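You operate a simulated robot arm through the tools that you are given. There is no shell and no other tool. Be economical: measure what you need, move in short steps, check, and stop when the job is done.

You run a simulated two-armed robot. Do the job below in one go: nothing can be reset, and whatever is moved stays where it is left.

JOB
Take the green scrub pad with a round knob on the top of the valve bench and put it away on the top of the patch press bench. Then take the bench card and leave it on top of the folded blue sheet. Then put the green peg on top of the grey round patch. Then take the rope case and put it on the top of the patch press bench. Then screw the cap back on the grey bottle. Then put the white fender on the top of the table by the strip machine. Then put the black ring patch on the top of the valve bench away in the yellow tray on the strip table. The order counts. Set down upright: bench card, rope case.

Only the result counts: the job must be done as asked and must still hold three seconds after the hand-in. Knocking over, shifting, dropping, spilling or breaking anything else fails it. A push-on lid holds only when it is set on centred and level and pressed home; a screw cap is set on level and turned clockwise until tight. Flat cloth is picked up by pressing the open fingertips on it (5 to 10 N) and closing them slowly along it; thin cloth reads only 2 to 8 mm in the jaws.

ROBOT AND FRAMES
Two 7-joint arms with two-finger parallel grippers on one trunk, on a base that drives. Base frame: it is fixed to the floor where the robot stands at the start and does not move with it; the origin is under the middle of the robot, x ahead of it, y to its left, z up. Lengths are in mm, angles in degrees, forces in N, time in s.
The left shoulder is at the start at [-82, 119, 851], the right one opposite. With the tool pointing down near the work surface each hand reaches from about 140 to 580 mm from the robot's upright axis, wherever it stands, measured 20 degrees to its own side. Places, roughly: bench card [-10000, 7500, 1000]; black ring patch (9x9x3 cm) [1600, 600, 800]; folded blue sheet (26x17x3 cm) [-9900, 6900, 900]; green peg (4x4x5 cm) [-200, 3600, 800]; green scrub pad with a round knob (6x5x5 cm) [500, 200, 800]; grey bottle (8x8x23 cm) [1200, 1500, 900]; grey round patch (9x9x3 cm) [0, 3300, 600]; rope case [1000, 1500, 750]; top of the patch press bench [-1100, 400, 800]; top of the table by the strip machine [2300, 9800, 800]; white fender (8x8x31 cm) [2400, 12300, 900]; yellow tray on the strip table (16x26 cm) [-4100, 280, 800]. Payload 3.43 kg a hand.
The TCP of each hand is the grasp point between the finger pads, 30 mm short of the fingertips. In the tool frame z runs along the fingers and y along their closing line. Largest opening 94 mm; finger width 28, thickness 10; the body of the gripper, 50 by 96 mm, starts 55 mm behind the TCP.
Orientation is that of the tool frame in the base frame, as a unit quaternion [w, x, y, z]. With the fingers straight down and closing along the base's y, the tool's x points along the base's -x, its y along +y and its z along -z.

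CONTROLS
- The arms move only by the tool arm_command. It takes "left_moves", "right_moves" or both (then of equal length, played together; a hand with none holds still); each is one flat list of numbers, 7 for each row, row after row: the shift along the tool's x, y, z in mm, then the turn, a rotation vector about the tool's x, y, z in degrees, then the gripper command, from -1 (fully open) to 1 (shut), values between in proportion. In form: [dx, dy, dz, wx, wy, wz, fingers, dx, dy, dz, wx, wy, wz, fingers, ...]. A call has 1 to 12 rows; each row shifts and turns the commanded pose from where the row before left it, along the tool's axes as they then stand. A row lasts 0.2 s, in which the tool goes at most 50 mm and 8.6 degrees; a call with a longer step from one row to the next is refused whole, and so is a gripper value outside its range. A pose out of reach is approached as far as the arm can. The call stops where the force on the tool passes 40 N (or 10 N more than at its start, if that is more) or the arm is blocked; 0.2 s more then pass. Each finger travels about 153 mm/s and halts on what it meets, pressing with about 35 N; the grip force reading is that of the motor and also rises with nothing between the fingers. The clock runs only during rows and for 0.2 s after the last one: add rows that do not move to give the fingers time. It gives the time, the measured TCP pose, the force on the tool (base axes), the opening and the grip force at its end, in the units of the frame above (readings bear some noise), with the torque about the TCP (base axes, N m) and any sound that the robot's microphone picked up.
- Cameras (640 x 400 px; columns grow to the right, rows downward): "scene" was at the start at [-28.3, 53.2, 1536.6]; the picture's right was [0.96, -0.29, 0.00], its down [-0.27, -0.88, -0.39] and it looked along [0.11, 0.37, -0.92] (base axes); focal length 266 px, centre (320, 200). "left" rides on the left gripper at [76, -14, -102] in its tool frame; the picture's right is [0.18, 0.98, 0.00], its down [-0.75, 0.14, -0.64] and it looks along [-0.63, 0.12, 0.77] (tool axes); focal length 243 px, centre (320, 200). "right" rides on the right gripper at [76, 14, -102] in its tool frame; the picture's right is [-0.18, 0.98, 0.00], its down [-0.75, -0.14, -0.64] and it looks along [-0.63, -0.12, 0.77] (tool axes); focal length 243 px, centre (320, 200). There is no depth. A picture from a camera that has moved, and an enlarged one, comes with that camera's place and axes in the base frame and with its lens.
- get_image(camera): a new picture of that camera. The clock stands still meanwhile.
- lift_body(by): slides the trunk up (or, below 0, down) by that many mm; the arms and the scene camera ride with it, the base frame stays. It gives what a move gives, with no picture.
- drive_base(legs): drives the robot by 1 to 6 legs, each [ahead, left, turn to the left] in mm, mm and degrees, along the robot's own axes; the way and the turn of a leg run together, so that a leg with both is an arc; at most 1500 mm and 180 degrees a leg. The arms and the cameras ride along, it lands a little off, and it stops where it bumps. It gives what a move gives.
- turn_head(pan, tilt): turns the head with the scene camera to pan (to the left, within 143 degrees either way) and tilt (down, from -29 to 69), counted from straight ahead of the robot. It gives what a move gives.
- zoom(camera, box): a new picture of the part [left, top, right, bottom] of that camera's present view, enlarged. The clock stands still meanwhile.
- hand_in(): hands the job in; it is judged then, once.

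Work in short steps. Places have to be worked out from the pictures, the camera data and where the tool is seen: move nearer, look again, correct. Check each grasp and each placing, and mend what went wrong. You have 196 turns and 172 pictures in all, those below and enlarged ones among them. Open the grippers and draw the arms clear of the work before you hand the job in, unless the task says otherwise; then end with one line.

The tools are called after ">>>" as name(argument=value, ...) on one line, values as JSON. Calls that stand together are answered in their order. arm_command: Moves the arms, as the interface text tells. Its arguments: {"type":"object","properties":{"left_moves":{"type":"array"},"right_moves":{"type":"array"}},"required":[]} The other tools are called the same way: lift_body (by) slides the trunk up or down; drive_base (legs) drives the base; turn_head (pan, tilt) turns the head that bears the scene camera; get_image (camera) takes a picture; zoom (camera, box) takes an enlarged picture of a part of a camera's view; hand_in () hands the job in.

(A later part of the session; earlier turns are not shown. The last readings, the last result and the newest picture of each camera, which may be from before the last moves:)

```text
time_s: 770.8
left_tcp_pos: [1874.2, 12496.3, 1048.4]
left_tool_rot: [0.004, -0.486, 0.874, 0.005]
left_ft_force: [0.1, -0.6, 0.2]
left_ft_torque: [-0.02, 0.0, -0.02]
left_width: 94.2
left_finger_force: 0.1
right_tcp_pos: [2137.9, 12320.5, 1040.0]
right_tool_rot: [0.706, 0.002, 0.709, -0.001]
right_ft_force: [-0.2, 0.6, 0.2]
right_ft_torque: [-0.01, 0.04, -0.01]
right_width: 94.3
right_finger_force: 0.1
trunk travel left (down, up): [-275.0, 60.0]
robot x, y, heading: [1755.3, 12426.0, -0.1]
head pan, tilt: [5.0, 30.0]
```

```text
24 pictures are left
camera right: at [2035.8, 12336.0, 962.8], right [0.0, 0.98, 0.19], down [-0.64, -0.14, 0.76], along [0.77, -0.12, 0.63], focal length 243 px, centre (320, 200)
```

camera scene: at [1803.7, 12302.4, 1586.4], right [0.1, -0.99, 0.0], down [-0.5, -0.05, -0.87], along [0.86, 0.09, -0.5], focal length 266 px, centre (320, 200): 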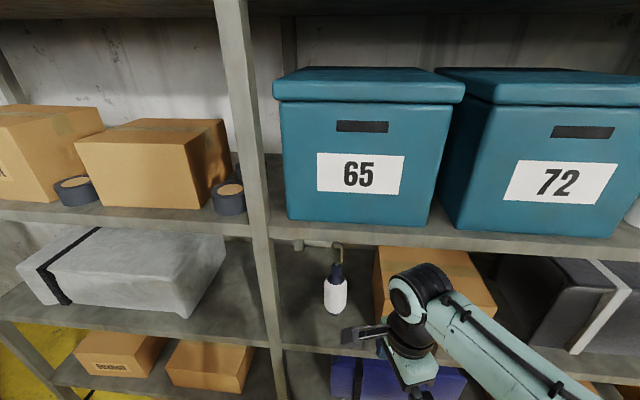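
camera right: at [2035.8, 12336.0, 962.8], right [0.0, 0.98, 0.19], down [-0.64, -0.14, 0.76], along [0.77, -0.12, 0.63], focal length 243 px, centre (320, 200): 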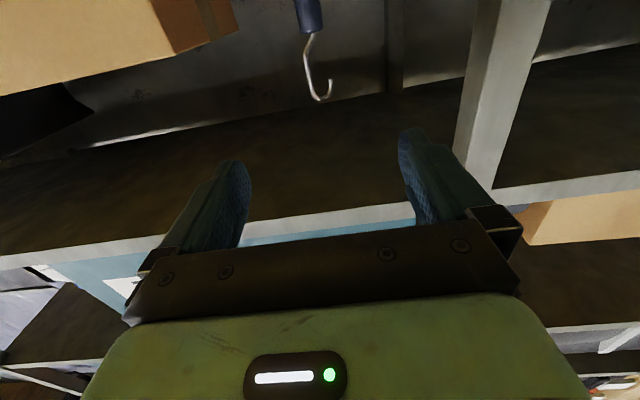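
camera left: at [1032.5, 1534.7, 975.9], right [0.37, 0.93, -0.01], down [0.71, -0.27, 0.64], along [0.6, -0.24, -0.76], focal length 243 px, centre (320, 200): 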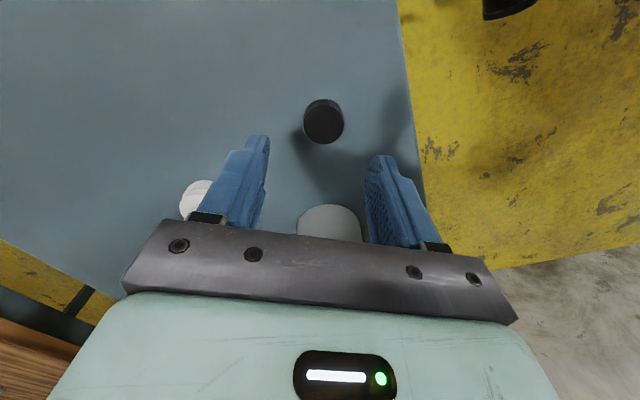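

Hook seen at y≈12313, consistent. Lower to z≈890, and advance to x≈2385.

>>> arm_command(right_moves=[37.5, -2, 0, 0, 0, 0, -1, 37.5, -2, 0, 0, 0, 0, -1, 37.5, -2, 0, 0, 0, 0, -1, 37.5, -2, 0, 0, 0, 0, -1, 0, 0, 45, 0, 0, 0, -1, 0, 0, 45, 0, 0, 0, -1, 0, 0, 45, 0, 0, 0, -1, 0, 0, 35, 0, 0, 0, -1])

>>> turn_head(pan=-8, tilt=40)

>>> get_image(camera="scene")

```text
time_s: 772.6
left_tcp_pos: [1875.4, 12497.5, 1047.3]
left_tool_rot: [0.004, -0.486, 0.874, 0.004]
left_ft_force: [0.4, -0.4, -0.6]
left_ft_torque: [0.0, -0.01, 0.02]
left_width: 94.0
left_finger_force: 0.0
right_tcp_pos: [2305.7, 12355.2, 898.5]
right_tool_rot: [0.704, 0.005, 0.71, -0.006]
right_ft_force: [1.0, -0.3, 0.0]
right_ft_torque: [-0.02, -0.03, -0.02]
right_width: 94.2
right_finger_force: 0.1
right hand out of reach, approached as far as the arm can: row 1, 3, 4, 5, 6, 7, 8
trunk travel left (down, up): [-275.0, 60.0]
robot x, y, heading: [1760.5, 12426.1, -0.2]
head pan, tilt: [5.0, 30.0]
```

```text
time_s: 773.3
left_tcp_pos: [1873.9, 12496.8, 1048.1]
left_tool_rot: [0.003, -0.486, 0.874, 0.005]
left_ft_force: [0.1, 0.4, 1.2]
left_ft_torque: [0.04, 0.01, 0.0]
left_width: 94.1
left_finger_force: 0.0
right_tcp_pos: [2303.3, 12353.4, 897.3]
right_tool_rot: [0.704, 0.004, 0.71, -0.005]
right_ft_force: [0.3, -0.9, 0.1]
right_ft_torque: [0.01, -0.02, -0.02]
right_width: 93.7
right_finger_force: 0.1
trunk travel left (down, up): [-275.0, 60.0]
robot x, y, heading: [1758.0, 12426.6, 0.2]
head pan, tilt: [-8.0, 40.0]
```

```text
23 pictures are left
camera scene: at [1796.8, 12411.6, 1571.0], right [-0.14, -0.99, 0.0], down [-0.64, 0.09, -0.77], along [0.76, -0.11, -0.64], focal length 266 px, centre (320, 200)
```

scene: 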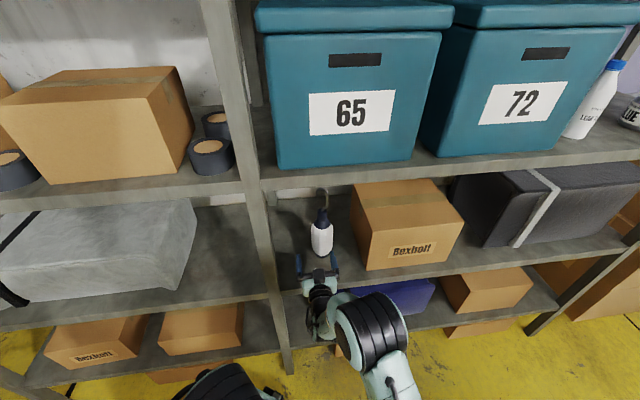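

The folded posture hits joint limits (y drift 40 mm). Back the base off 130 mm and extend the arm more.

>>> drive_base(legs=[[-130, 0, 0]])

>>> arm_command(right_moves=[0, 0, 40, 0, 0, 0, -1, 0, 0, 40, 0, 0, 0, -1, 0, 0, 40, 0, 0, 0, -1, 0, 0, 40, 0, 0, 0, -1, 0, 0, 0, 0, 0, 0, -1])

```text
time_s: 774.6
left_tcp_pos: [1746.1, 12498.7, 1048.7]
left_tool_rot: [0.003, -0.486, 0.874, 0.005]
left_ft_force: [0.5, 0.4, -0.5]
left_ft_torque: [-0.03, -0.04, 0.01]
left_width: 94.0
left_finger_force: 0.3
right_tcp_pos: [2176.1, 12355.3, 898.7]
right_tool_rot: [0.705, 0.005, 0.709, -0.006]
right_ft_force: [-0.8, 0.1, 1.4]
right_ft_torque: [-0.01, 0.03, 0.0]
right_width: 94.1
right_finger_force: 0.0
trunk travel left (down, up): [-275.0, 60.0]
robot x, y, heading: [1634.1, 12423.3, -0.1]
head pan, tilt: [-8.0, 40.0]
```

```text
time_s: 775.8
left_tcp_pos: [1745.6, 12497.1, 1048.4]
left_tool_rot: [0.003, -0.486, 0.874, 0.004]
left_ft_force: [-0.1, 0.4, -0.4]
left_ft_torque: [-0.01, -0.02, 0.02]
left_width: 93.9
left_finger_force: 0.2
right_tcp_pos: [2337.1, 12351.1, 898.2]
right_tool_rot: [0.704, 0.004, 0.71, -0.006]
right_ft_force: [-0.7, -0.2, -0.6]
right_ft_torque: [-0.01, 0.0, 0.01]
right_width: 93.8
right_finger_force: 0.0
trunk travel left (down, up): [-275.0, 60.0]
robot x, y, heading: [1633.3, 12424.6, 0.0]
head pan, tilt: [-8.0, 40.0]
```

Reach is fine now. Shift −38 mm in y to line up with the fender and check.

>>> arm_command(right_moves=[4, -38, 0, 0, 0, 0, -1, 0, 0, 0, 0, 0, 0, -1])

>>> zoom(camera="scene", box=[270, 130, 370, 240])

>>> get_image(camera="right")

```text
time_s: 776.4
left_tcp_pos: [1746.7, 12498.4, 1048.1]
left_tool_rot: [0.003, -0.486, 0.874, 0.004]
left_ft_force: [1.1, 0.4, -0.2]
left_ft_torque: [-0.01, 0.02, -0.02]
left_width: 93.8
left_finger_force: 0.1
right_tcp_pos: [2340.5, 12322.1, 894.9]
right_tool_rot: [0.704, 0.008, 0.71, -0.011]
right_ft_force: [-1.3, 0.3, 0.3]
right_ft_torque: [-0.01, 0.01, 0.0]
right_width: 94.1
right_finger_force: 0.0
right hand out of reach, approached as far as the arm can: row 1
trunk travel left (down, up): [-275.0, 60.0]
robot x, y, heading: [1629.4, 12428.9, 0.0]
head pan, tilt: [-8.0, 40.0]
```

```text
3.64 times, centred on (320, 185) of scene
camera zoom: at [1669.3, 12411.9, 1571.0], right [-0.14, -0.99, 0.0], down [-0.64, 0.09, -0.77], along [0.76, -0.11, -0.64], focal length 969 px, centre (320, 254)
```

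zoom: 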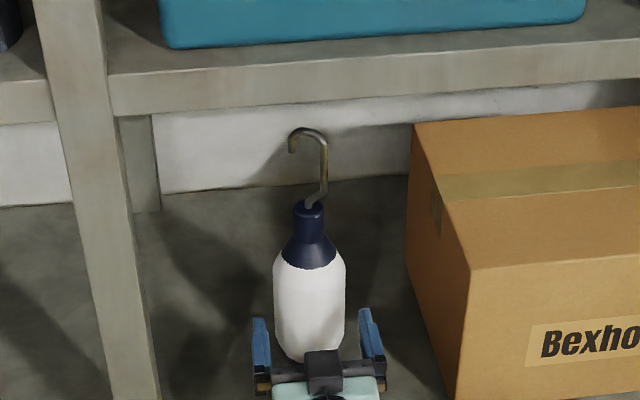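

```text
21 pictures are left
camera right: at [2239.6, 12340.6, 820.0], right [0.03, 0.98, 0.18], down [-0.64, -0.12, 0.76], along [0.77, -0.14, 0.62], focal length 243 px, centre (320, 200)
```

right: 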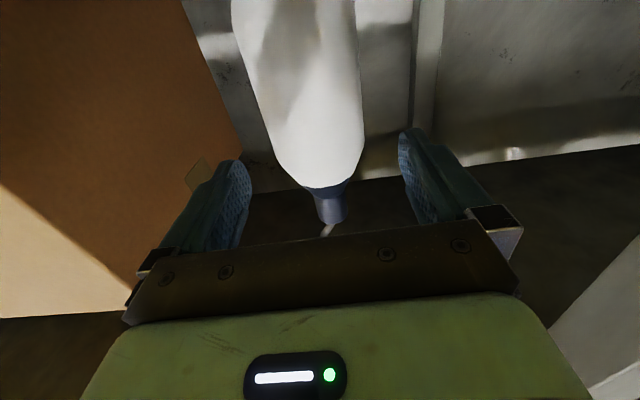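

Fender is centred within ~9 mm. Shift the hand +41 and the base −50 in y for a better posture and alignment.

>>> arm_command(right_moves=[0, 40, 0, 0, 0, 0, -1])

>>> drive_base(legs=[[0, -50, 0]])

```text
time_s: 776.8
left_tcp_pos: [1746.4, 12499.0, 1047.6]
left_tool_rot: [0.003, -0.486, 0.874, 0.004]
left_ft_force: [0.2, 0.1, -0.1]
left_ft_torque: [-0.03, 0.0, 0.0]
left_width: 94.0
left_finger_force: 0.1
right_tcp_pos: [2342.6, 12364.0, 895.3]
right_tool_rot: [0.704, 0.005, 0.71, -0.006]
right_ft_force: [-0.2, -0.1, -0.1]
right_ft_torque: [0.0, 0.0, -0.01]
right_width: 94.1
right_finger_force: 0.1
trunk travel left (down, up): [-275.0, 60.0]
robot x, y, heading: [1627.9, 12425.5, -0.5]
head pan, tilt: [-8.0, 40.0]
```

```text
time_s: 777.9
left_tcp_pos: [1746.9, 12447.5, 1047.9]
left_tool_rot: [0.004, -0.486, 0.874, 0.005]
left_ft_force: [-0.1, -0.5, -0.4]
left_ft_torque: [-0.02, -0.03, -0.01]
left_width: 94.0
left_finger_force: 0.2
right_tcp_pos: [2341.1, 12314.1, 896.0]
right_tool_rot: [0.704, 0.005, 0.71, -0.006]
right_ft_force: [-0.6, 0.2, 0.6]
right_ft_torque: [0.0, 0.03, 0.0]
right_width: 93.8
right_finger_force: 0.2
trunk travel left (down, up): [-275.0, 60.0]
robot x, y, heading: [1628.1, 12375.0, 0.0]
head pan, tilt: [-8.0, 40.0]
```

Aligned at y≈12314. Advance 88 mm.

>>> arm_command(right_moves=[0, 0, 30, 0, 0, 0, -1, 0, 0, 30, 0, 0, 0, -1, 0, 0, 26, 0, 0, 0, -1, 0, 0, 0, 0, 0, 0, -1])

>>> get_image(camera="right")

```text
time_s: 778.9
left_tcp_pos: [1746.7, 12447.5, 1048.0]
left_tool_rot: [0.004, -0.485, 0.874, 0.005]
left_ft_force: [0.3, 0.9, 0.4]
left_ft_torque: [0.01, -0.01, -0.01]
left_width: 93.9
left_finger_force: 0.0
right_tcp_pos: [2380.4, 12311.6, 894.9]
right_tool_rot: [0.704, 0.005, 0.71, -0.006]
right_ft_force: [-0.4, 0.4, -0.2]
right_ft_torque: [0.02, 0.0, -0.04]
right_width: 93.9
right_finger_force: 0.0
right hand out of reach, approached as far as the arm can: row 2, 3
trunk travel left (down, up): [-275.0, 60.0]
robot x, y, heading: [1626.8, 12376.7, 0.0]
head pan, tilt: [-8.0, 40.0]
```

```text
20 pictures are left
camera right: at [2278.4, 12327.8, 818.7], right [0.02, 0.98, 0.18], down [-0.64, -0.13, 0.76], along [0.77, -0.13, 0.62], focal length 243 px, centre (320, 200)
```

right: 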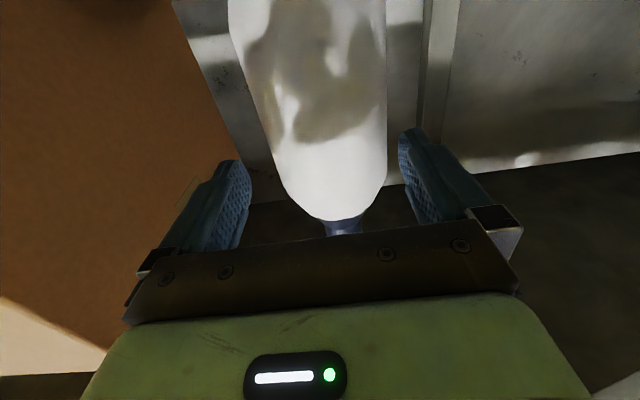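

Arm at full reach; aligned. Drive the base ahead 48 mm to bring the fingers around it.

>>> drive_base(legs=[[48, 0, 0]])

>>> arm_command(right_moves=[0, 0, 0, 0, 0, 0, -0.8, 0, 0, 0, 0, 0, 0, 0, 0, 0, 0, 0, 0, 0, 1, 0, 0, 0, 0, 0, 0, 1, 0, 0, 0, 0, 0, 0, 1])

```text
time_s: 779.8
left_tcp_pos: [1794.0, 12446.3, 1047.9]
left_tool_rot: [0.004, -0.486, 0.874, 0.006]
left_ft_force: [-0.1, -0.4, 0.0]
left_ft_torque: [0.0, 0.04, 0.03]
left_width: 93.9
left_finger_force: 0.0
right_tcp_pos: [2428.2, 12312.9, 893.2]
right_tool_rot: [0.705, 0.005, 0.71, -0.006]
right_ft_force: [0.1, -0.1, -0.1]
right_ft_torque: [-0.04, 0.02, -0.02]
right_width: 94.1
right_finger_force: 0.1
trunk travel left (down, up): [-275.0, 60.0]
robot x, y, heading: [1676.4, 12377.6, -0.4]
head pan, tilt: [-8.0, 40.0]
```

```text
time_s: 781.0
left_tcp_pos: [1794.0, 12448.1, 1048.1]
left_tool_rot: [0.004, -0.485, 0.874, 0.004]
left_ft_force: [0.2, -0.2, -0.6]
left_ft_torque: [0.03, 0.0, 0.0]
left_width: 94.0
left_finger_force: 0.1
right_tcp_pos: [2426.7, 12312.3, 894.2]
right_tool_rot: [0.705, 0.005, 0.709, -0.005]
right_ft_force: [0.2, 1.0, 0.7]
right_ft_torque: [0.05, -0.06, -0.02]
right_width: 79.9
right_finger_force: 34.9
trunk travel left (down, up): [-275.0, 60.0]
robot x, y, heading: [1677.6, 12376.8, -0.3]
head pan, tilt: [-8.0, 40.0]
```

Gripped at 79.9 mm. Lift the trunk 25 mm and back out of the shelf.

>>> lift_body(by=25)

>>> drive_base(legs=[[-550, 0, 0]])

>>> get_image(camera="scene")

```text
time_s: 781.8
left_tcp_pos: [1792.9, 12447.2, 1073.9]
left_tool_rot: [0.003, -0.486, 0.874, 0.005]
left_ft_force: [-0.4, 0.7, 0.1]
left_ft_torque: [0.01, -0.03, 0.0]
left_width: 94.3
left_finger_force: 0.1
right_tcp_pos: [2438.0, 12313.8, 933.2]
right_tool_rot: [0.709, 0.004, 0.705, -0.005]
right_ft_force: [0.2, 0.2, -2.0]
right_ft_torque: [-0.02, -0.03, 0.01]
right_width: 79.9
right_finger_force: 34.3
trunk travel left (down, up): [-300.0, 35.0]
robot x, y, heading: [1678.0, 12376.3, -0.1]
head pan, tilt: [-8.0, 40.0]
```

```text
time_s: 785.0
left_tcp_pos: [1236.6, 12445.6, 1072.6]
left_tool_rot: [0.003, -0.489, 0.872, 0.005]
left_ft_force: [0.1, -1.6, -0.6]
left_ft_torque: [-0.01, 0.03, 0.03]
left_width: 94.0
left_finger_force: 0.1
right_tcp_pos: [1882.1, 12318.5, 933.9]
right_tool_rot: [0.71, 0.002, 0.704, -0.002]
right_ft_force: [-0.4, 0.5, -2.8]
right_ft_torque: [0.0, -0.01, 0.02]
right_width: 79.8
right_finger_force: 35.0
trunk travel left (down, up): [-300.0, 35.0]
robot x, y, heading: [1121.7, 12374.5, 0.2]
head pan, tilt: [-8.0, 40.0]
```

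```text
19 pictures are left
camera scene: at [1159.2, 12360.3, 1598.8], right [-0.13, -0.99, 0.0], down [-0.64, 0.09, -0.77], along [0.76, -0.1, -0.64], focal length 266 px, centre (320, 200)
```

scene: 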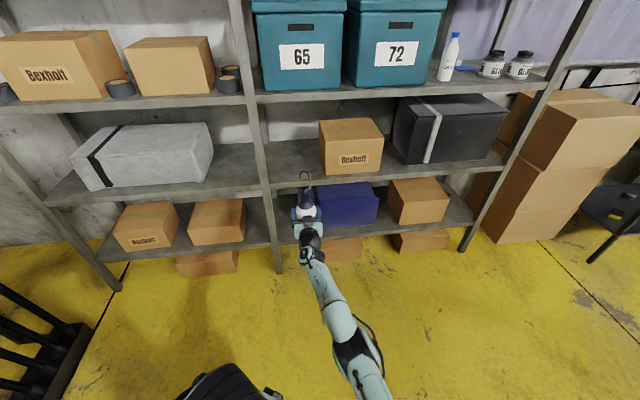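

Fender held upright. Raise the trunk fully, sidestep south to y≈9850 and look at the table by the strip machine.

>>> lift_body(by=35)

>>> drive_base(legs=[[0, -1264, 0], [0, -1264, 0]])

>>> turn_head(pan=-5, tilt=35)

>>> get_image(camera="scene")

```text
time_s: 785.7
left_tcp_pos: [1235.7, 12447.5, 1108.4]
left_tool_rot: [0.003, -0.489, 0.872, 0.006]
left_ft_force: [-0.2, 0.0, 1.0]
left_ft_torque: [0.02, -0.03, -0.02]
left_width: 94.0
left_finger_force: 0.1
right_tcp_pos: [1913.3, 12317.7, 1011.0]
right_tool_rot: [0.728, 0.003, 0.685, -0.004]
right_ft_force: [-0.3, 0.4, -3.2]
right_ft_torque: [-0.02, 0.01, -0.01]
right_width: 79.8
right_finger_force: 35.1
trunk travel left (down, up): [-335.0, 0.0]
robot x, y, heading: [1119.9, 12373.2, 0.3]
head pan, tilt: [-8.0, 40.0]
```

```text
time_s: 808.0
left_tcp_pos: [1245.4, 9906.9, 1108.8]
left_tool_rot: [0.003, -0.485, 0.874, 0.005]
left_ft_force: [0.9, -0.2, 1.2]
left_ft_torque: [-0.01, 0.0, -0.03]
left_width: 94.1
left_finger_force: 0.1
right_tcp_pos: [1920.8, 9772.6, 1012.2]
right_tool_rot: [0.728, 0.005, 0.685, -0.005]
right_ft_force: [0.2, -0.1, -3.1]
right_ft_torque: [0.04, 0.01, 0.02]
right_width: 79.4
right_finger_force: 35.5
trunk travel left (down, up): [-335.0, 0.0]
robot x, y, heading: [1128.5, 9836.5, -0.3]
head pan, tilt: [-8.0, 40.0]
```

```text
time_s: 808.7
left_tcp_pos: [1245.1, 9907.3, 1107.3]
left_tool_rot: [0.003, -0.484, 0.875, 0.006]
left_ft_force: [0.4, 0.3, -0.1]
left_ft_torque: [-0.01, -0.03, -0.01]
left_width: 93.8
left_finger_force: 0.0
right_tcp_pos: [1922.3, 9771.6, 1011.1]
right_tool_rot: [0.728, 0.006, 0.685, -0.006]
right_ft_force: [-0.1, 0.4, -2.8]
right_ft_torque: [0.0, -0.01, -0.01]
right_width: 79.6
right_finger_force: 34.5
trunk travel left (down, up): [-335.0, 0.0]
robot x, y, heading: [1134.3, 9833.7, -0.2]
head pan, tilt: [-5.0, 35.0]
```

```text
18 pictures are left
camera scene: at [1171.4, 9825.0, 1641.7], right [-0.09, -1.0, 0.0], down [-0.57, 0.05, -0.82], along [0.82, -0.07, -0.57], focal length 266 px, centre (320, 200)
```

scene: 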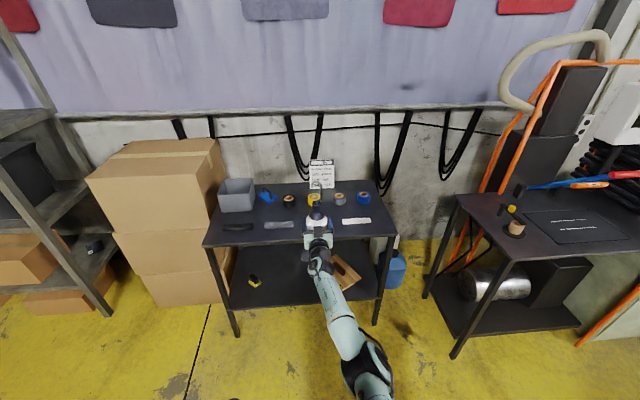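

Table top ~786; a free spot is at ≈[2190, 9772]. Drive ahead 268 mm with the fender above the table.

>>> drive_base(legs=[[268, 0, 0]])

>>> lift_body(by=-50)

```text
time_s: 810.6
left_tcp_pos: [1514.9, 9907.4, 1107.4]
left_tool_rot: [0.003, -0.486, 0.874, 0.006]
left_ft_force: [-0.2, -0.2, -0.7]
left_ft_torque: [-0.01, 0.02, -0.02]
left_width: 94.1
left_finger_force: 0.1
right_tcp_pos: [2190.7, 9773.0, 1011.7]
right_tool_rot: [0.729, 0.005, 0.685, -0.006]
right_ft_force: [-0.5, 0.2, -3.1]
right_ft_torque: [-0.01, 0.03, -0.01]
right_width: 79.6
right_finger_force: 34.8
trunk travel left (down, up): [-335.0, 0.0]
robot x, y, heading: [1400.3, 9834.9, -0.1]
head pan, tilt: [-5.0, 35.0]
```

```text
time_s: 811.5
left_tcp_pos: [1515.0, 9907.1, 1059.2]
left_tool_rot: [0.005, -0.486, 0.874, 0.005]
left_ft_force: [0.4, 0.3, -0.1]
left_ft_torque: [0.01, 0.05, 0.02]
left_width: 94.2
left_finger_force: 0.1
right_tcp_pos: [2152.1, 9773.1, 914.2]
right_tool_rot: [0.709, 0.006, 0.705, -0.006]
right_ft_force: [0.5, -3.8, 24.8]
right_ft_torque: [-0.08, 0.61, -0.01]
right_width: 80.1
right_finger_force: 34.9
trunk travel left (down, up): [-285.0, 50.0]
robot x, y, heading: [1397.8, 9833.5, -0.2]
head pan, tilt: [-5.0, 35.0]
```

It touched the table (25 N). Ease the arm up 4 mm and look.

>>> arm_command(right_moves=[-4, 0, 0, 0, 0, 0, 1, 0, 0, 0, 0, 0, 0, 1])

>>> zoom(camera="scene", box=[220, 130, 420, 260])

```text
time_s: 812.1
left_tcp_pos: [1514.2, 9907.3, 1058.9]
left_tool_rot: [0.003, -0.485, 0.874, 0.005]
left_ft_force: [-0.1, 0.3, 0.6]
left_ft_torque: [0.0, 0.02, -0.02]
left_width: 93.9
left_finger_force: 0.1
right_tcp_pos: [2153.0, 9773.0, 914.2]
right_tool_rot: [0.708, 0.005, 0.706, -0.005]
right_ft_force: [7.7, 0.7, 20.0]
right_ft_torque: [0.19, -0.48, -0.11]
right_width: 79.6
right_finger_force: 34.8
trunk travel left (down, up): [-285.0, 50.0]
robot x, y, heading: [1403.8, 9832.5, -0.1]
head pan, tilt: [-5.0, 35.0]
```

```text
3.08 times, centred on (320, 195) of scene
camera zoom: at [1439.9, 9825.0, 1589.7], right [-0.09, -1.0, 0.0], down [-0.57, 0.05, -0.82], along [0.82, -0.07, -0.57], focal length 820 px, centre (320, 215)
```

zoom: 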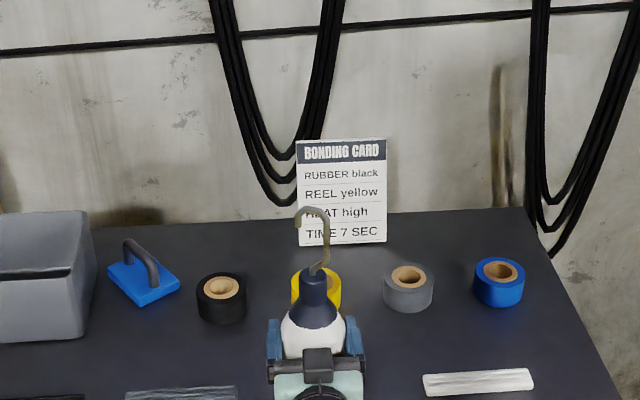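

Fender is upright on a free spot. Ease up a little more until the load is low, then release.

>>> arm_command(right_moves=[-3, 0, 0, 0, 0, 0, 1, -3, 0, 0, 0, 0, 0, 1, 0, 0, 0, 0, 0, 0, 1])

```text
time_s: 812.9
left_tcp_pos: [1514.8, 9906.8, 1057.4]
left_tool_rot: [0.004, -0.486, 0.874, 0.005]
left_ft_force: [0.4, -0.2, 0.3]
left_ft_torque: [0.0, 0.02, 0.0]
left_width: 93.8
left_finger_force: 0.2
right_tcp_pos: [2152.3, 9772.4, 914.4]
right_tool_rot: [0.704, 0.005, 0.71, -0.005]
right_ft_force: [-0.5, 2.0, 4.1]
right_ft_torque: [0.21, -0.12, 0.04]
right_width: 79.9
right_finger_force: 35.0
trunk travel left (down, up): [-285.0, 50.0]
robot x, y, heading: [1402.0, 9836.6, -0.0]
head pan, tilt: [-5.0, 35.0]
```

Load is 4 N. Open and back away.

>>> arm_command(right_moves=[0, 0, 0, 0, 0, 0, -0.75, 0, 0, 0, 0, 0, 0, -0.9, 0, 0, 0, 0, 0, 0, -1, 0, 0, 0, 0, 0, 0, -1])

>>> drive_base(legs=[[-200, 0, 0]])

>>> zoom(camera="scene", box=[220, 110, 420, 240])

```text
time_s: 813.9
left_tcp_pos: [1514.7, 9906.4, 1059.0]
left_tool_rot: [0.003, -0.486, 0.874, 0.005]
left_ft_force: [0.0, 0.0, 0.1]
left_ft_torque: [0.0, 0.0, 0.02]
left_width: 94.0
left_finger_force: 0.0
right_tcp_pos: [2152.6, 9772.6, 917.1]
right_tool_rot: [0.705, 0.005, 0.709, -0.006]
right_ft_force: [-0.3, 0.7, 0.3]
right_ft_torque: [0.01, 0.01, -0.02]
right_width: 93.9
right_finger_force: 0.1
trunk travel left (down, up): [-285.0, 50.0]
robot x, y, heading: [1397.8, 9833.3, -0.3]
head pan, tilt: [-5.0, 35.0]
```

```text
time_s: 815.5
left_tcp_pos: [1313.8, 9906.8, 1057.7]
left_tool_rot: [0.004, -0.486, 0.874, 0.005]
left_ft_force: [-0.8, 0.5, -0.7]
left_ft_torque: [-0.01, -0.01, 0.01]
left_width: 94.0
left_finger_force: 0.1
right_tcp_pos: [1951.1, 9772.5, 916.6]
right_tool_rot: [0.707, 0.006, 0.707, -0.006]
right_ft_force: [-0.6, 0.7, 0.6]
right_ft_torque: [-0.01, 0.01, 0.01]
right_width: 94.0
right_finger_force: 0.1
trunk travel left (down, up): [-285.0, 50.0]
robot x, y, heading: [1200.0, 9832.4, 0.3]
head pan, tilt: [-5.0, 35.0]
```

```text
3.08 times, centred on (320, 175) of scene
camera zoom: at [1240.3, 9824.9, 1589.7], right [-0.09, -1.0, 0.0], down [-0.57, 0.05, -0.82], along [0.82, -0.07, -0.57], focal length 820 px, centre (320, 277)
```

zoom: 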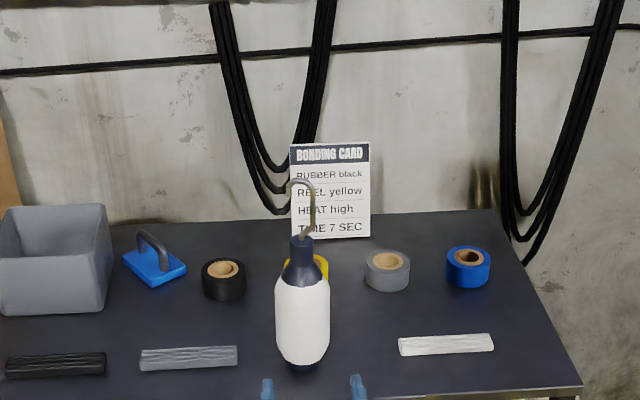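

Fender stands well. Fold the right hand back to tool-down and start toward the valve bench's east end.

>>> arm_command(right_moves=[-20, 0, -40, 0, 0, 0, -1, -20, 0, -40, 0, 0, 0, -1, 0, 0, -40, 0, 0, 0, -1, 0, 0, 0, 0, 8.2, 0, -1, 0, 0, 0, 0, 8.2, 0, -1, 0, 0, 0, 0, 8.2, 0, -1, 0, 0, 0, 0, 8.2, 0, -1, 0, 0, 0, 0, 8.2, 0, -1, 0, 0, 0, 0, 8.2, 0, -1, 0, 0, 0, 0, 8.2, 0, -1, 0, 0, 0, 0, 8.2, 0, -1, 0, 0, 0, 0, 8.2, 0, -1])

>>> arm_command(right_moves=[0, 0, 0, 0, 8.2, 0, -1, 0, 0, 0, 0, 8, 0, -1, 40, 0, -30, 0, 0, 0, -1, 40, 0, -30, 0, 0, 0, -1, 40, 0, -20, 0, 0, 0, -1, 40, 0, 0, 0, 0, 0, -1, 40, 0, 0, 0, 0, 0, -1])

>>> drive_base(legs=[[0, 0, -90], [1450, 0, 0], [350, 0, 0], [450, -350, 0], [1400, 0, 0]])

```text
time_s: 818.1
left_tcp_pos: [1314.2, 9906.1, 1057.8]
left_tool_rot: [0.003, -0.487, 0.874, 0.005]
left_ft_force: [0.2, -1.1, 0.3]
left_ft_torque: [0.04, 0.0, 0.03]
left_width: 93.9
left_finger_force: 0.1
right_tcp_pos: [1813.9, 9717.8, 874.0]
right_tool_rot: [0.138, 0.007, 0.99, 0.0]
right_ft_force: [-0.4, 0.2, -0.5]
right_ft_torque: [0.0, -0.02, -0.03]
right_width: 94.0
right_finger_force: 0.1
right hand out of reach, approached as far as the arm can: row 1, 2, 3, 5, 6, 7, 8, 9, 10, 11, 12
trunk travel left (down, up): [-285.0, 50.0]
robot x, y, heading: [1197.7, 9835.4, 0.2]
head pan, tilt: [-5.0, 35.0]
```

```text
time_s: 819.7
left_tcp_pos: [1314.2, 9907.2, 1058.6]
left_tool_rot: [0.004, -0.487, 0.874, 0.005]
left_ft_force: [-0.5, 0.0, -0.1]
left_ft_torque: [0.01, -0.01, -0.01]
left_width: 94.0
left_finger_force: 0.1
right_tcp_pos: [1567.9, 9712.3, 938.9]
right_tool_rot: [0.033, 0.008, 0.999, -0.001]
right_ft_force: [0.5, 0.0, 0.6]
right_ft_torque: [-0.03, -0.04, -0.01]
right_width: 94.1
right_finger_force: 0.0
right hand out of reach, approached as far as the arm can: row 1, 2
trunk travel left (down, up): [-285.0, 50.0]
robot x, y, heading: [1199.5, 9835.9, 0.0]
head pan, tilt: [-5.0, 35.0]
```

```text
time_s: 842.5
left_tcp_pos: [889.8, 6057.6, 1058.5]
left_tool_rot: [0.005, 0.275, 0.961, 0.001]
left_ft_force: [-0.3, 0.1, 0.5]
left_ft_torque: [0.04, -0.01, 0.0]
left_width: 94.1
left_finger_force: 0.0
right_tcp_pos: [694.8, 5804.1, 938.6]
right_tool_rot: [0.02, 0.713, 0.701, -0.023]
right_ft_force: [0.2, 0.0, 0.6]
right_ft_torque: [0.03, -0.01, -0.02]
right_width: 94.0
right_finger_force: 0.0
trunk travel left (down, up): [-285.0, 50.0]
robot x, y, heading: [817.9, 6177.0, -90.3]
head pan, tilt: [-5.0, 35.0]
```

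>>> arm_command(right_moves=[20, 0, -40, 0, 0, 0, -1, 20, 0, -40, 0, 0, 0, -1, 20, 0, -40, 0, 0, 0, -1])

>>> drive_base(legs=[[1000, 1000, 0], [700, 330, 0], [1450, 0, 0], [1450, 0, 0], [750, 0, 0]])

```text
time_s: 843.3
left_tcp_pos: [889.4, 6058.9, 1058.7]
left_tool_rot: [0.005, 0.276, 0.961, 0.001]
left_ft_force: [-0.3, -0.6, -0.1]
left_ft_torque: [-0.02, -0.01, -0.01]
left_width: 94.2
left_finger_force: 0.0
right_tcp_pos: [694.6, 5870.9, 1056.3]
right_tool_rot: [0.022, 0.713, 0.701, -0.024]
right_ft_force: [0.2, 0.8, 1.0]
right_ft_torque: [0.01, -0.04, 0.0]
right_width: 93.8
right_finger_force: 0.0
trunk travel left (down, up): [-285.0, 50.0]
robot x, y, heading: [817.4, 6177.6, -90.0]
head pan, tilt: [-5.0, 35.0]
```

```text
time_s: 873.4
left_tcp_pos: [2225.5, 744.3, 1058.3]
left_tool_rot: [0.006, 0.279, 0.96, 0.0]
left_ft_force: [-0.4, 1.5, -0.1]
left_ft_torque: [0.01, -0.03, -0.02]
left_width: 93.9
left_finger_force: 0.0
right_tcp_pos: [2029.0, 557.9, 1055.0]
right_tool_rot: [0.021, 0.715, 0.699, -0.024]
right_ft_force: [0.0, 0.2, -0.9]
right_ft_torque: [0.0, 0.02, 0.04]
right_width: 94.2
right_finger_force: 0.2
trunk travel left (down, up): [-285.0, 50.0]
robot x, y, heading: [2154.3, 861.3, -90.6]
head pan, tilt: [-5.0, 35.0]
```

Turn to face west toward the ring patch and look.

>>> drive_base(legs=[[110, 0, 0], [0, 0, -89.4], [70, 0, 0]])

>>> turn_head(pan=15, tilt=50)

>>> zoom(camera="scene", box=[220, 120, 420, 280])

```text
time_s: 879.0
left_tcp_pos: [1967.0, 684.3, 1057.3]
left_tool_rot: [0.005, 0.878, 0.478, -0.003]
left_ft_force: [-0.5, 1.4, -0.7]
left_ft_torque: [-0.05, -0.02, 0.0]
left_width: 94.0
left_finger_force: 0.1
right_tcp_pos: [1782.4, 880.4, 1054.7]
right_tool_rot: [0.0, 0.999, -0.015, -0.032]
right_ft_force: [-0.4, 0.2, -0.6]
right_ft_torque: [-0.01, -0.05, -0.04]
right_width: 93.9
right_finger_force: 0.0
trunk travel left (down, up): [-285.0, 50.0]
robot x, y, heading: [2087.5, 756.2, 179.1]
head pan, tilt: [-5.0, 35.0]
```

```text
time_s: 879.8
left_tcp_pos: [1967.0, 683.5, 1057.2]
left_tool_rot: [0.005, 0.878, 0.479, -0.003]
left_ft_force: [0.0, 0.2, 0.4]
left_ft_torque: [0.0, 0.0, 0.0]
left_width: 94.0
left_finger_force: 0.0
right_tcp_pos: [1782.6, 880.4, 1055.6]
right_tool_rot: [-0.001, 0.999, -0.015, -0.033]
right_ft_force: [0.7, 0.0, 1.1]
right_ft_torque: [0.01, 0.01, 0.02]
right_width: 94.1
right_finger_force: 0.0
trunk travel left (down, up): [-285.0, 50.0]
robot x, y, heading: [2082.5, 753.7, 179.1]
head pan, tilt: [15.0, 50.0]
```

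```text
2.50 times, centred on (320, 200) of scene
camera zoom: at [2053.5, 731.4, 1567.9], right [-0.24, 0.97, 0.0], down [0.74, 0.19, -0.64], along [-0.62, -0.16, -0.77], focal length 666 px, centre (320, 200)
```

zoom: 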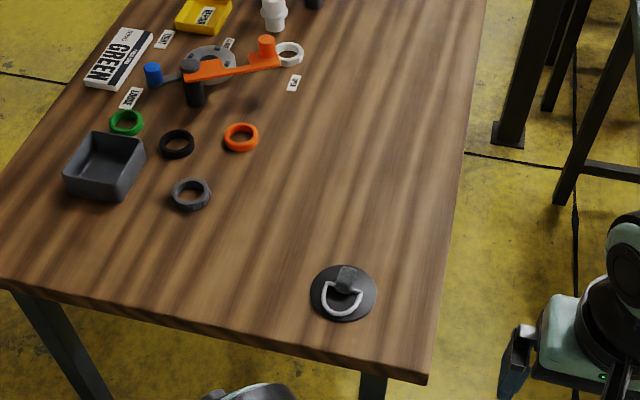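

>>> zoom(camera="scene", box=[312, 220, 348, 252])

```text
12.50 times, centred on (330, 236) of scene
camera zoom: at [2053.5, 731.4, 1567.9], right [-0.24, 0.97, 0.0], down [0.74, 0.19, -0.64], along [-0.62, -0.16, -0.77], focal length 3331 px, centre (195, -250)
```

zoom: 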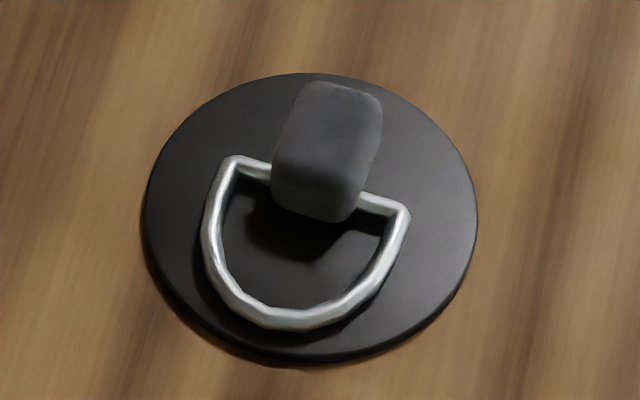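

Patch: a disc with an upright clasp block (~25×21×27 mm) at ≈[1561, 645] and a low D-ring toward the robot. I'll grip the block front-to-back with the left hand.

>>> arm_command(left_moves=[-28, -35.4, 0, 0, 0, 0, -1, -28, -35.4, 0, 0, 0, 0, -1, -28, -35.4, 0, 0, 0, 0, -1, -28, -35.4, 15, 0, 0, 0, -1, -28, -35.4, 15, 0, 0, 0, -1, -28, -35.4, 20, 0, 0, 0, -0.2, -28, -35.4, 20, 0, 0, 0, -0.2, -28, -35.4, 20, 0, 0, 0, -0.2, -28, -35.4, 20, 0, 0, 0, -0.2])

>>> arm_command(left_moves=[0, 0, 15, 0, 0, -8, -0.2, 0, 0, 15, 0, 0, -8, -0.2, 0, 0, 15, 0, 0, -8, -0.2, 0, 0, 0, 0, 0, -8, -0.2, 0, 0, 0, 0, 0, 0, -0.2])

>>> get_image(camera="left")

```text
time_s: 881.8
left_tcp_pos: [1562.9, 643.5, 949.9]
left_tool_rot: [0.006, 0.878, 0.479, -0.002]
left_ft_force: [-0.4, 0.1, 0.6]
left_ft_torque: [-0.03, -0.03, -0.01]
left_width: 56.5
left_finger_force: 0.0
right_tcp_pos: [1782.2, 880.6, 1055.6]
right_tool_rot: [-0.001, 0.999, -0.015, -0.032]
right_ft_force: [0.3, -0.6, -0.7]
right_ft_torque: [0.03, 0.0, -0.05]
right_width: 94.2
right_finger_force: 0.1
trunk travel left (down, up): [-285.0, 50.0]
robot x, y, heading: [2085.6, 754.7, 179.1]
head pan, tilt: [15.0, 50.0]
```

```text
time_s: 883.0
left_tcp_pos: [1561.6, 641.2, 904.7]
left_tool_rot: [0.004, 0.711, 0.704, -0.004]
left_ft_force: [-0.3, 0.1, -0.1]
left_ft_torque: [-0.01, -0.01, 0.0]
left_width: 56.5
left_finger_force: 0.1
right_tcp_pos: [1781.0, 879.8, 1054.5]
right_tool_rot: [0.0, 0.999, -0.015, -0.032]
right_ft_force: [-0.5, -0.5, 0.4]
right_ft_torque: [-0.02, 0.02, 0.01]
right_width: 93.8
right_finger_force: 0.0
trunk travel left (down, up): [-285.0, 50.0]
robot x, y, heading: [2085.3, 753.0, 178.9]
head pan, tilt: [15.0, 50.0]
```

```text
13 pictures are left
camera left: at [1550.4, 719.6, 1005.7], right [0.98, 0.17, 0.0], down [0.13, -0.75, 0.65], along [0.11, -0.64, -0.76], focal length 243 px, centre (320, 200)
```

left: 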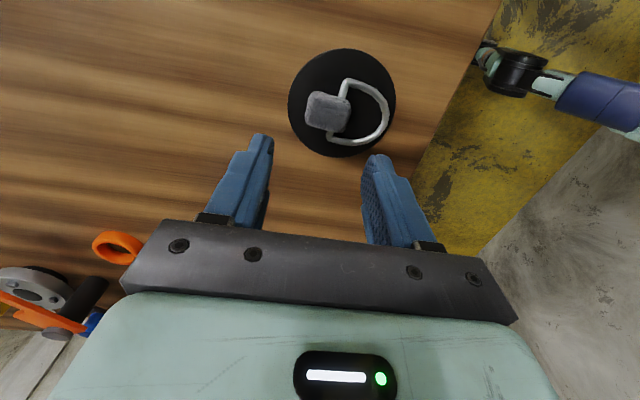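

Block is ~5 mm to +x and ~8 mm to +y of the TCP. Correct, lower to z≈831, and look.

>>> arm_command(left_moves=[7.5, 4.5, 35, 0, 0, 0, -0.2, 0, 0, 30, 0, 0, 0, -0.2, 0, 0, 8, 0, 0, 0, -0.2, 0, 0, 0, 0, 0, 0, -0.2])

>>> get_image(camera="left")

```text
time_s: 884.0
left_tcp_pos: [1566.2, 647.9, 833.0]
left_tool_rot: [0.002, 0.711, 0.703, -0.007]
left_ft_force: [-0.6, -2.8, 21.5]
left_ft_torque: [0.12, -0.61, -0.06]
left_width: 56.6
left_finger_force: 0.4
right_tcp_pos: [1783.2, 880.0, 1056.1]
right_tool_rot: [0.0, 0.999, -0.015, -0.033]
right_ft_force: [0.0, -0.3, 0.1]
right_ft_torque: [-0.03, 0.0, 0.01]
right_width: 94.0
right_finger_force: 0.0
trunk travel left (down, up): [-285.0, 50.0]
robot x, y, heading: [2086.0, 749.4, 179.2]
head pan, tilt: [15.0, 50.0]
```

```text
12 pictures are left
camera left: at [1555.0, 725.9, 935.5], right [0.99, 0.17, -0.01], down [0.14, -0.75, 0.65], along [0.11, -0.64, -0.76], focal length 243 px, centre (320, 200)
```

left: 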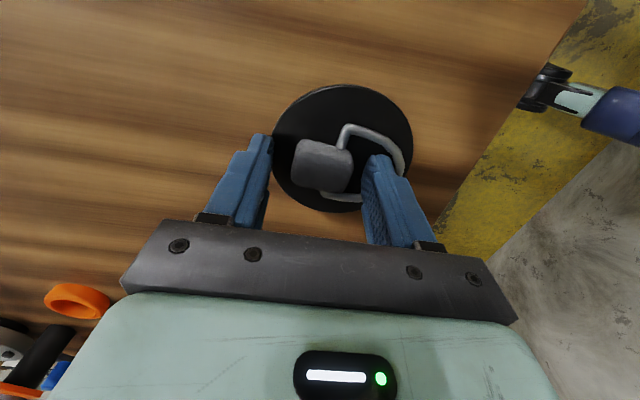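

The front finger touched the D-ring. Raise, narrow the opening to ~40 mm so it goes inside the ring, and lower again.

>>> arm_command(left_moves=[0, 0, -12, 0, 0, 0, -0.2, 0, 0, 0, 0, 0, 0, 0.15, 0, 0, 0, 0, 0, 0, 0.15, 0, 0, 6, 0, 0, 0, 0.15, 0, 0, 5, 0, 0, 0, 0.15, 0, 0, 0, 0, 0, 0, 0.15])

```text
time_s: 885.4
left_tcp_pos: [1567.9, 647.9, 834.0]
left_tool_rot: [0.002, 0.712, 0.702, -0.007]
left_ft_force: [2.3, -1.7, 16.3]
left_ft_torque: [0.14, -0.3, -0.02]
left_width: 40.6
left_finger_force: 0.4
right_tcp_pos: [1783.1, 879.4, 1056.1]
right_tool_rot: [0.0, 0.999, -0.015, -0.033]
right_ft_force: [0.0, -0.1, -0.5]
right_ft_torque: [-0.01, -0.03, -0.01]
right_width: 94.2
right_finger_force: 0.1
trunk travel left (down, up): [-285.0, 50.0]
robot x, y, heading: [2088.6, 752.9, 179.0]
head pan, tilt: [15.0, 50.0]
```

Still touching the ring bar lightly at tip z≈804. Raise 2 mm and close here.

>>> arm_command(left_moves=[0, -1, -2, 0, 0, 0, 0.15, 0, 0, 0, 0, 0, 0, 0.4, 0, 0, 0, 0, 0, 0, 0.7, 0, 0, 0, 0, 0, 0, 1, 0, 0, 0, 0, 0, 0, 1])

>>> arm_command(left_moves=[0, 0, -10, 0, 0, 0, 1, 0, 0, -30, 0, 0, 0, 1, 0, 0, -45, 0, 0, 0, 1, 0, 0, -45, 0, 0, 0, 1])

>>> get_image(camera="left")

```text
time_s: 886.6
left_tcp_pos: [1568.1, 649.2, 833.9]
left_tool_rot: [0.003, 0.712, 0.702, -0.005]
left_ft_force: [1.8, -0.1, 9.3]
left_ft_torque: [0.18, -0.23, -0.22]
left_width: 33.4
left_finger_force: 35.1
right_tcp_pos: [1782.3, 880.3, 1055.1]
right_tool_rot: [-0.001, 0.999, -0.014, -0.033]
right_ft_force: [0.2, -0.5, 0.3]
right_ft_torque: [-0.02, 0.0, -0.04]
right_width: 93.7
right_finger_force: 0.1
trunk travel left (down, up): [-285.0, 50.0]
robot x, y, heading: [2087.2, 752.9, 179.0]
head pan, tilt: [15.0, 50.0]
```

```text
time_s: 887.6
left_tcp_pos: [1568.7, 650.7, 962.9]
left_tool_rot: [0.004, 0.711, 0.703, -0.004]
left_ft_force: [0.8, -0.2, -1.0]
left_ft_torque: [0.0, 0.02, -0.01]
left_width: 33.2
left_finger_force: 35.1
right_tcp_pos: [1783.6, 880.1, 1055.8]
right_tool_rot: [-0.001, 0.999, -0.015, -0.034]
right_ft_force: [0.3, 0.2, -0.8]
right_ft_torque: [0.0, -0.01, 0.01]
right_width: 94.1
right_finger_force: 0.0
trunk travel left (down, up): [-285.0, 50.0]
robot x, y, heading: [2082.9, 754.1, 178.8]
head pan, tilt: [15.0, 50.0]
```

```text
11 pictures are left
camera left: at [1556.4, 728.7, 1064.8], right [0.99, 0.17, 0.0], down [0.13, -0.75, 0.65], along [0.11, -0.64, -0.76], focal length 243 px, centre (320, 200)
```

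left: 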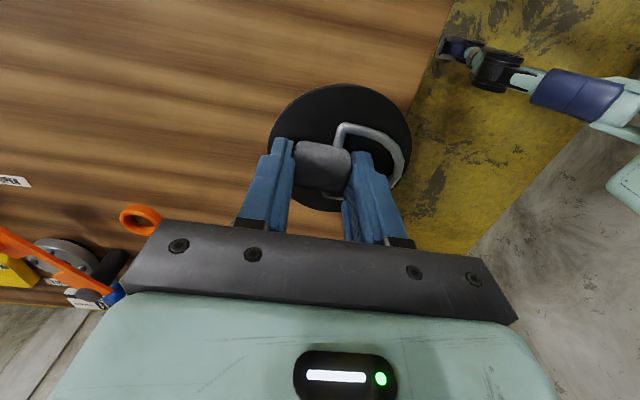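

Patch held level. Retract the hand and drive: south past the bench end, then west along the corridor.

>>> arm_command(left_moves=[0, 40, -20, 0, 0, 0, 1, 0, 40, -20, 0, 0, 0, 1, 0, 40, -20, 0, 0, 0, 1, 0, 40, -20, 0, 0, 0, 1, 0, 40, 0, 0, 0, 0, 1])

>>> drive_base(legs=[[-60, 0, 0], [0, 0, 91], [1260, 0, 0], [0, 0, -90], [1450, 0, 0], [1450, 0, 0]])

```text
time_s: 888.8
left_tcp_pos: [1767.2, 648.0, 1044.7]
left_tool_rot: [0.004, 0.711, 0.703, -0.005]
left_ft_force: [0.1, -0.7, -1.4]
left_ft_torque: [-0.01, 0.04, -0.01]
left_width: 32.9
left_finger_force: 34.6
right_tcp_pos: [1784.2, 880.4, 1055.8]
right_tool_rot: [-0.002, 0.999, -0.015, -0.033]
right_ft_force: [-0.4, 0.8, -0.6]
right_ft_torque: [0.0, 0.03, 0.0]
right_width: 93.6
right_finger_force: 0.1
trunk travel left (down, up): [-285.0, 50.0]
robot x, y, heading: [2084.2, 754.2, 178.9]
head pan, tilt: [15.0, 50.0]
```

```text
time_s: 917.0
left_tcp_pos: [-1018.2, -727.1, 1044.8]
left_tool_rot: [0.004, 0.697, 0.717, -0.004]
left_ft_force: [0.5, -0.6, -0.7]
left_ft_torque: [0.02, 0.0, -0.01]
left_width: 33.1
left_finger_force: 35.3
right_tcp_pos: [-1011.0, -493.5, 1056.5]
right_tool_rot: [0.0, 0.999, 0.005, -0.032]
right_ft_force: [0.1, -0.5, -0.2]
right_ft_torque: [-0.04, 0.02, -0.03]
right_width: 93.9
right_finger_force: 0.1
trunk travel left (down, up): [-285.0, 50.0]
robot x, y, heading: [-700.5, -605.9, -178.7]
head pan, tilt: [15.0, 50.0]
```

>>> drive_base(legs=[[0, -120, -1.3], [1450, 0, 0], [1450, 0, 0], [330, 0, 0], [0, 0, -90]])

>>> turn_head(pan=10, tilt=40)

>>> get_image(camera="scene")

```text
time_s: 938.1
left_tcp_pos: [-4077.5, -217.8, 1045.1]
left_tool_rot: [0.0, 1.0, 0.001, -0.006]
left_ft_force: [-0.5, 0.0, -0.6]
left_ft_torque: [-0.02, -0.02, -0.04]
left_width: 33.3
left_finger_force: 34.7
right_tcp_pos: [-3846.6, -228.2, 1054.7]
right_tool_rot: [0.023, -0.702, 0.712, 0.023]
right_ft_force: [0.1, 0.4, 0.0]
right_ft_torque: [0.02, -0.03, -0.02]
right_width: 94.2
right_finger_force: 0.0
trunk travel left (down, up): [-285.0, 50.0]
robot x, y, heading: [-3966.5, -529.0, 89.8]
head pan, tilt: [15.0, 50.0]
```

```text
time_s: 938.8
left_tcp_pos: [-4078.2, -216.8, 1043.7]
left_tool_rot: [0.0, 1.0, 0.001, -0.006]
left_ft_force: [0.2, 0.5, -0.9]
left_ft_torque: [0.02, 0.0, 0.04]
left_width: 32.9
left_finger_force: 34.6
right_tcp_pos: [-3844.6, -228.8, 1056.3]
right_tool_rot: [0.024, -0.702, 0.711, 0.023]
right_ft_force: [1.5, -0.4, -0.2]
right_ft_torque: [0.01, -0.02, 0.01]
right_width: 94.2
right_finger_force: 0.1
trunk travel left (down, up): [-285.0, 50.0]
robot x, y, heading: [-3967.3, -534.1, 90.2]
head pan, tilt: [10.0, 40.0]
```

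```text
10 pictures are left
camera scene: at [-3983.4, -496.4, 1582.0], right [0.98, 0.17, 0.0], down [0.11, -0.63, -0.77], along [-0.13, 0.75, -0.64], focal length 266 px, centre (320, 200)
```

scene: 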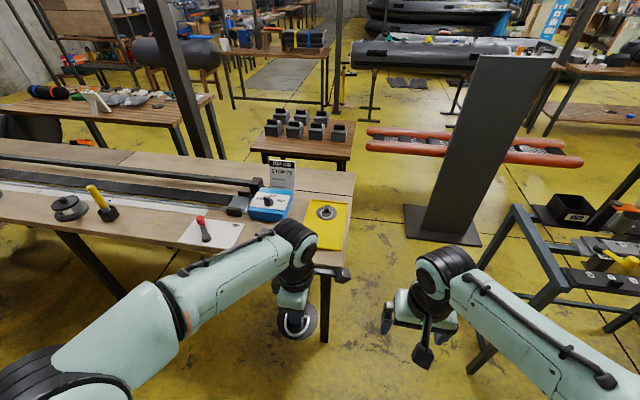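

Yellow tray at ≈[-4096, 284] with a grey item in it. Zoom.

>>> zoom(camera="scene", box=[285, 190, 365, 260])

```text
5.71 times, centred on (325, 225) of scene
camera zoom: at [-3983.4, -496.4, 1582.0], right [0.98, 0.17, 0.0], down [0.11, -0.63, -0.77], along [-0.13, 0.75, -0.64], focal length 1523 px, centre (291, 57)
```

zoom: 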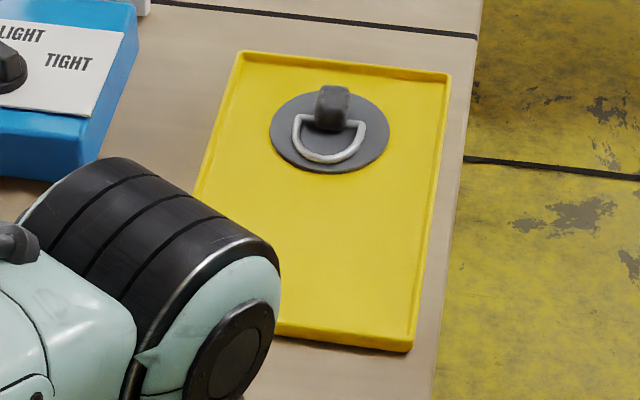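

The front half of the tray is free: target disc centre ≈[-4094, 225]. Drive ahead 290 and bring the hand over it.

>>> drive_base(legs=[[290, 0, 0]])

>>> arm_command(left_moves=[-3, -40, 0, 0, 0, 0, 1, -3, -40, 0, 0, 0, 0, 1, -3, -40, 10, 0, 0, 0, 1, -3, -38, 20, 0, 0, 0, 1, 0, 0, 40, 0, 0, 0, 1, 0, 0, 40, 0, 0, 0, 1, 0, 0, 30, 0, 0, 0, 1])

>>> get_image(camera="scene")

>>> get_image(camera="left")

```text
time_s: 940.8
left_tcp_pos: [-4081.5, 68.0, 1044.2]
left_tool_rot: [0.0, 1.0, 0.005, -0.006]
left_ft_force: [-1.1, 0.2, -0.4]
left_ft_torque: [0.0, 0.0, 0.04]
left_width: 33.1
left_finger_force: 34.7
right_tcp_pos: [-3849.6, 59.7, 1056.3]
right_tool_rot: [0.023, -0.705, 0.709, 0.023]
right_ft_force: [0.3, -0.4, 0.8]
right_ft_torque: [0.0, 0.01, 0.02]
right_width: 94.0
right_finger_force: 0.0
trunk travel left (down, up): [-285.0, 50.0]
robot x, y, heading: [-3968.9, -244.1, 90.4]
head pan, tilt: [10.0, 40.0]
```

```text
time_s: 942.4
left_tcp_pos: [-4095.6, 227.8, 905.9]
left_tool_rot: [0.0, 1.0, 0.005, -0.006]
left_ft_force: [0.4, -0.9, -0.6]
left_ft_torque: [0.0, -0.01, -0.04]
left_width: 32.9
left_finger_force: 35.0
right_tcp_pos: [-3848.7, 58.8, 1054.6]
right_tool_rot: [0.023, -0.705, 0.708, 0.023]
right_ft_force: [-0.8, 0.1, -0.1]
right_ft_torque: [-0.01, -0.02, 0.02]
right_width: 94.2
right_finger_force: 0.0
trunk travel left (down, up): [-285.0, 50.0]
robot x, y, heading: [-3969.6, -246.9, 90.4]
head pan, tilt: [10.0, 40.0]
```

```text
8 pictures are left
camera scene: at [-3984.8, -209.6, 1582.0], right [0.98, 0.18, 0.0], down [0.12, -0.63, -0.77], along [-0.14, 0.75, -0.64], focal length 266 px, centre (320, 200)
```

scene: 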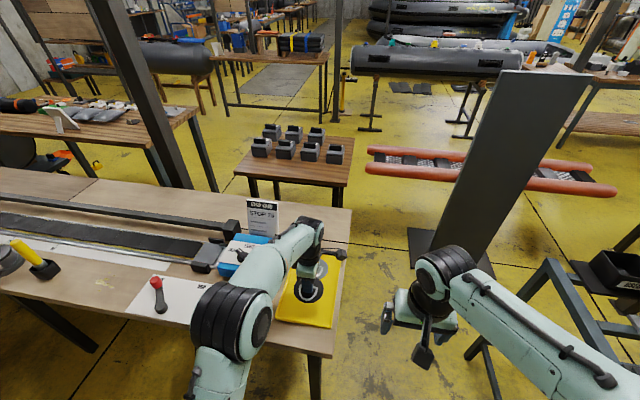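

```text
7 pictures are left
camera left: at [-4017.5, 242.3, 1007.6], right [0.19, -0.98, 0.0], down [-0.74, -0.15, 0.65], along [-0.64, -0.12, -0.76], focal length 243 px, centre (320, 200)
```

left: 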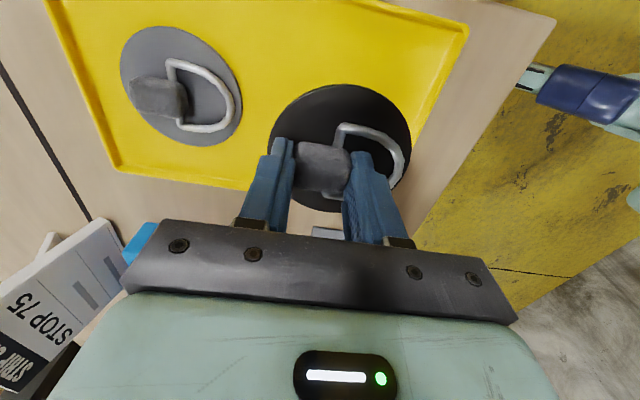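

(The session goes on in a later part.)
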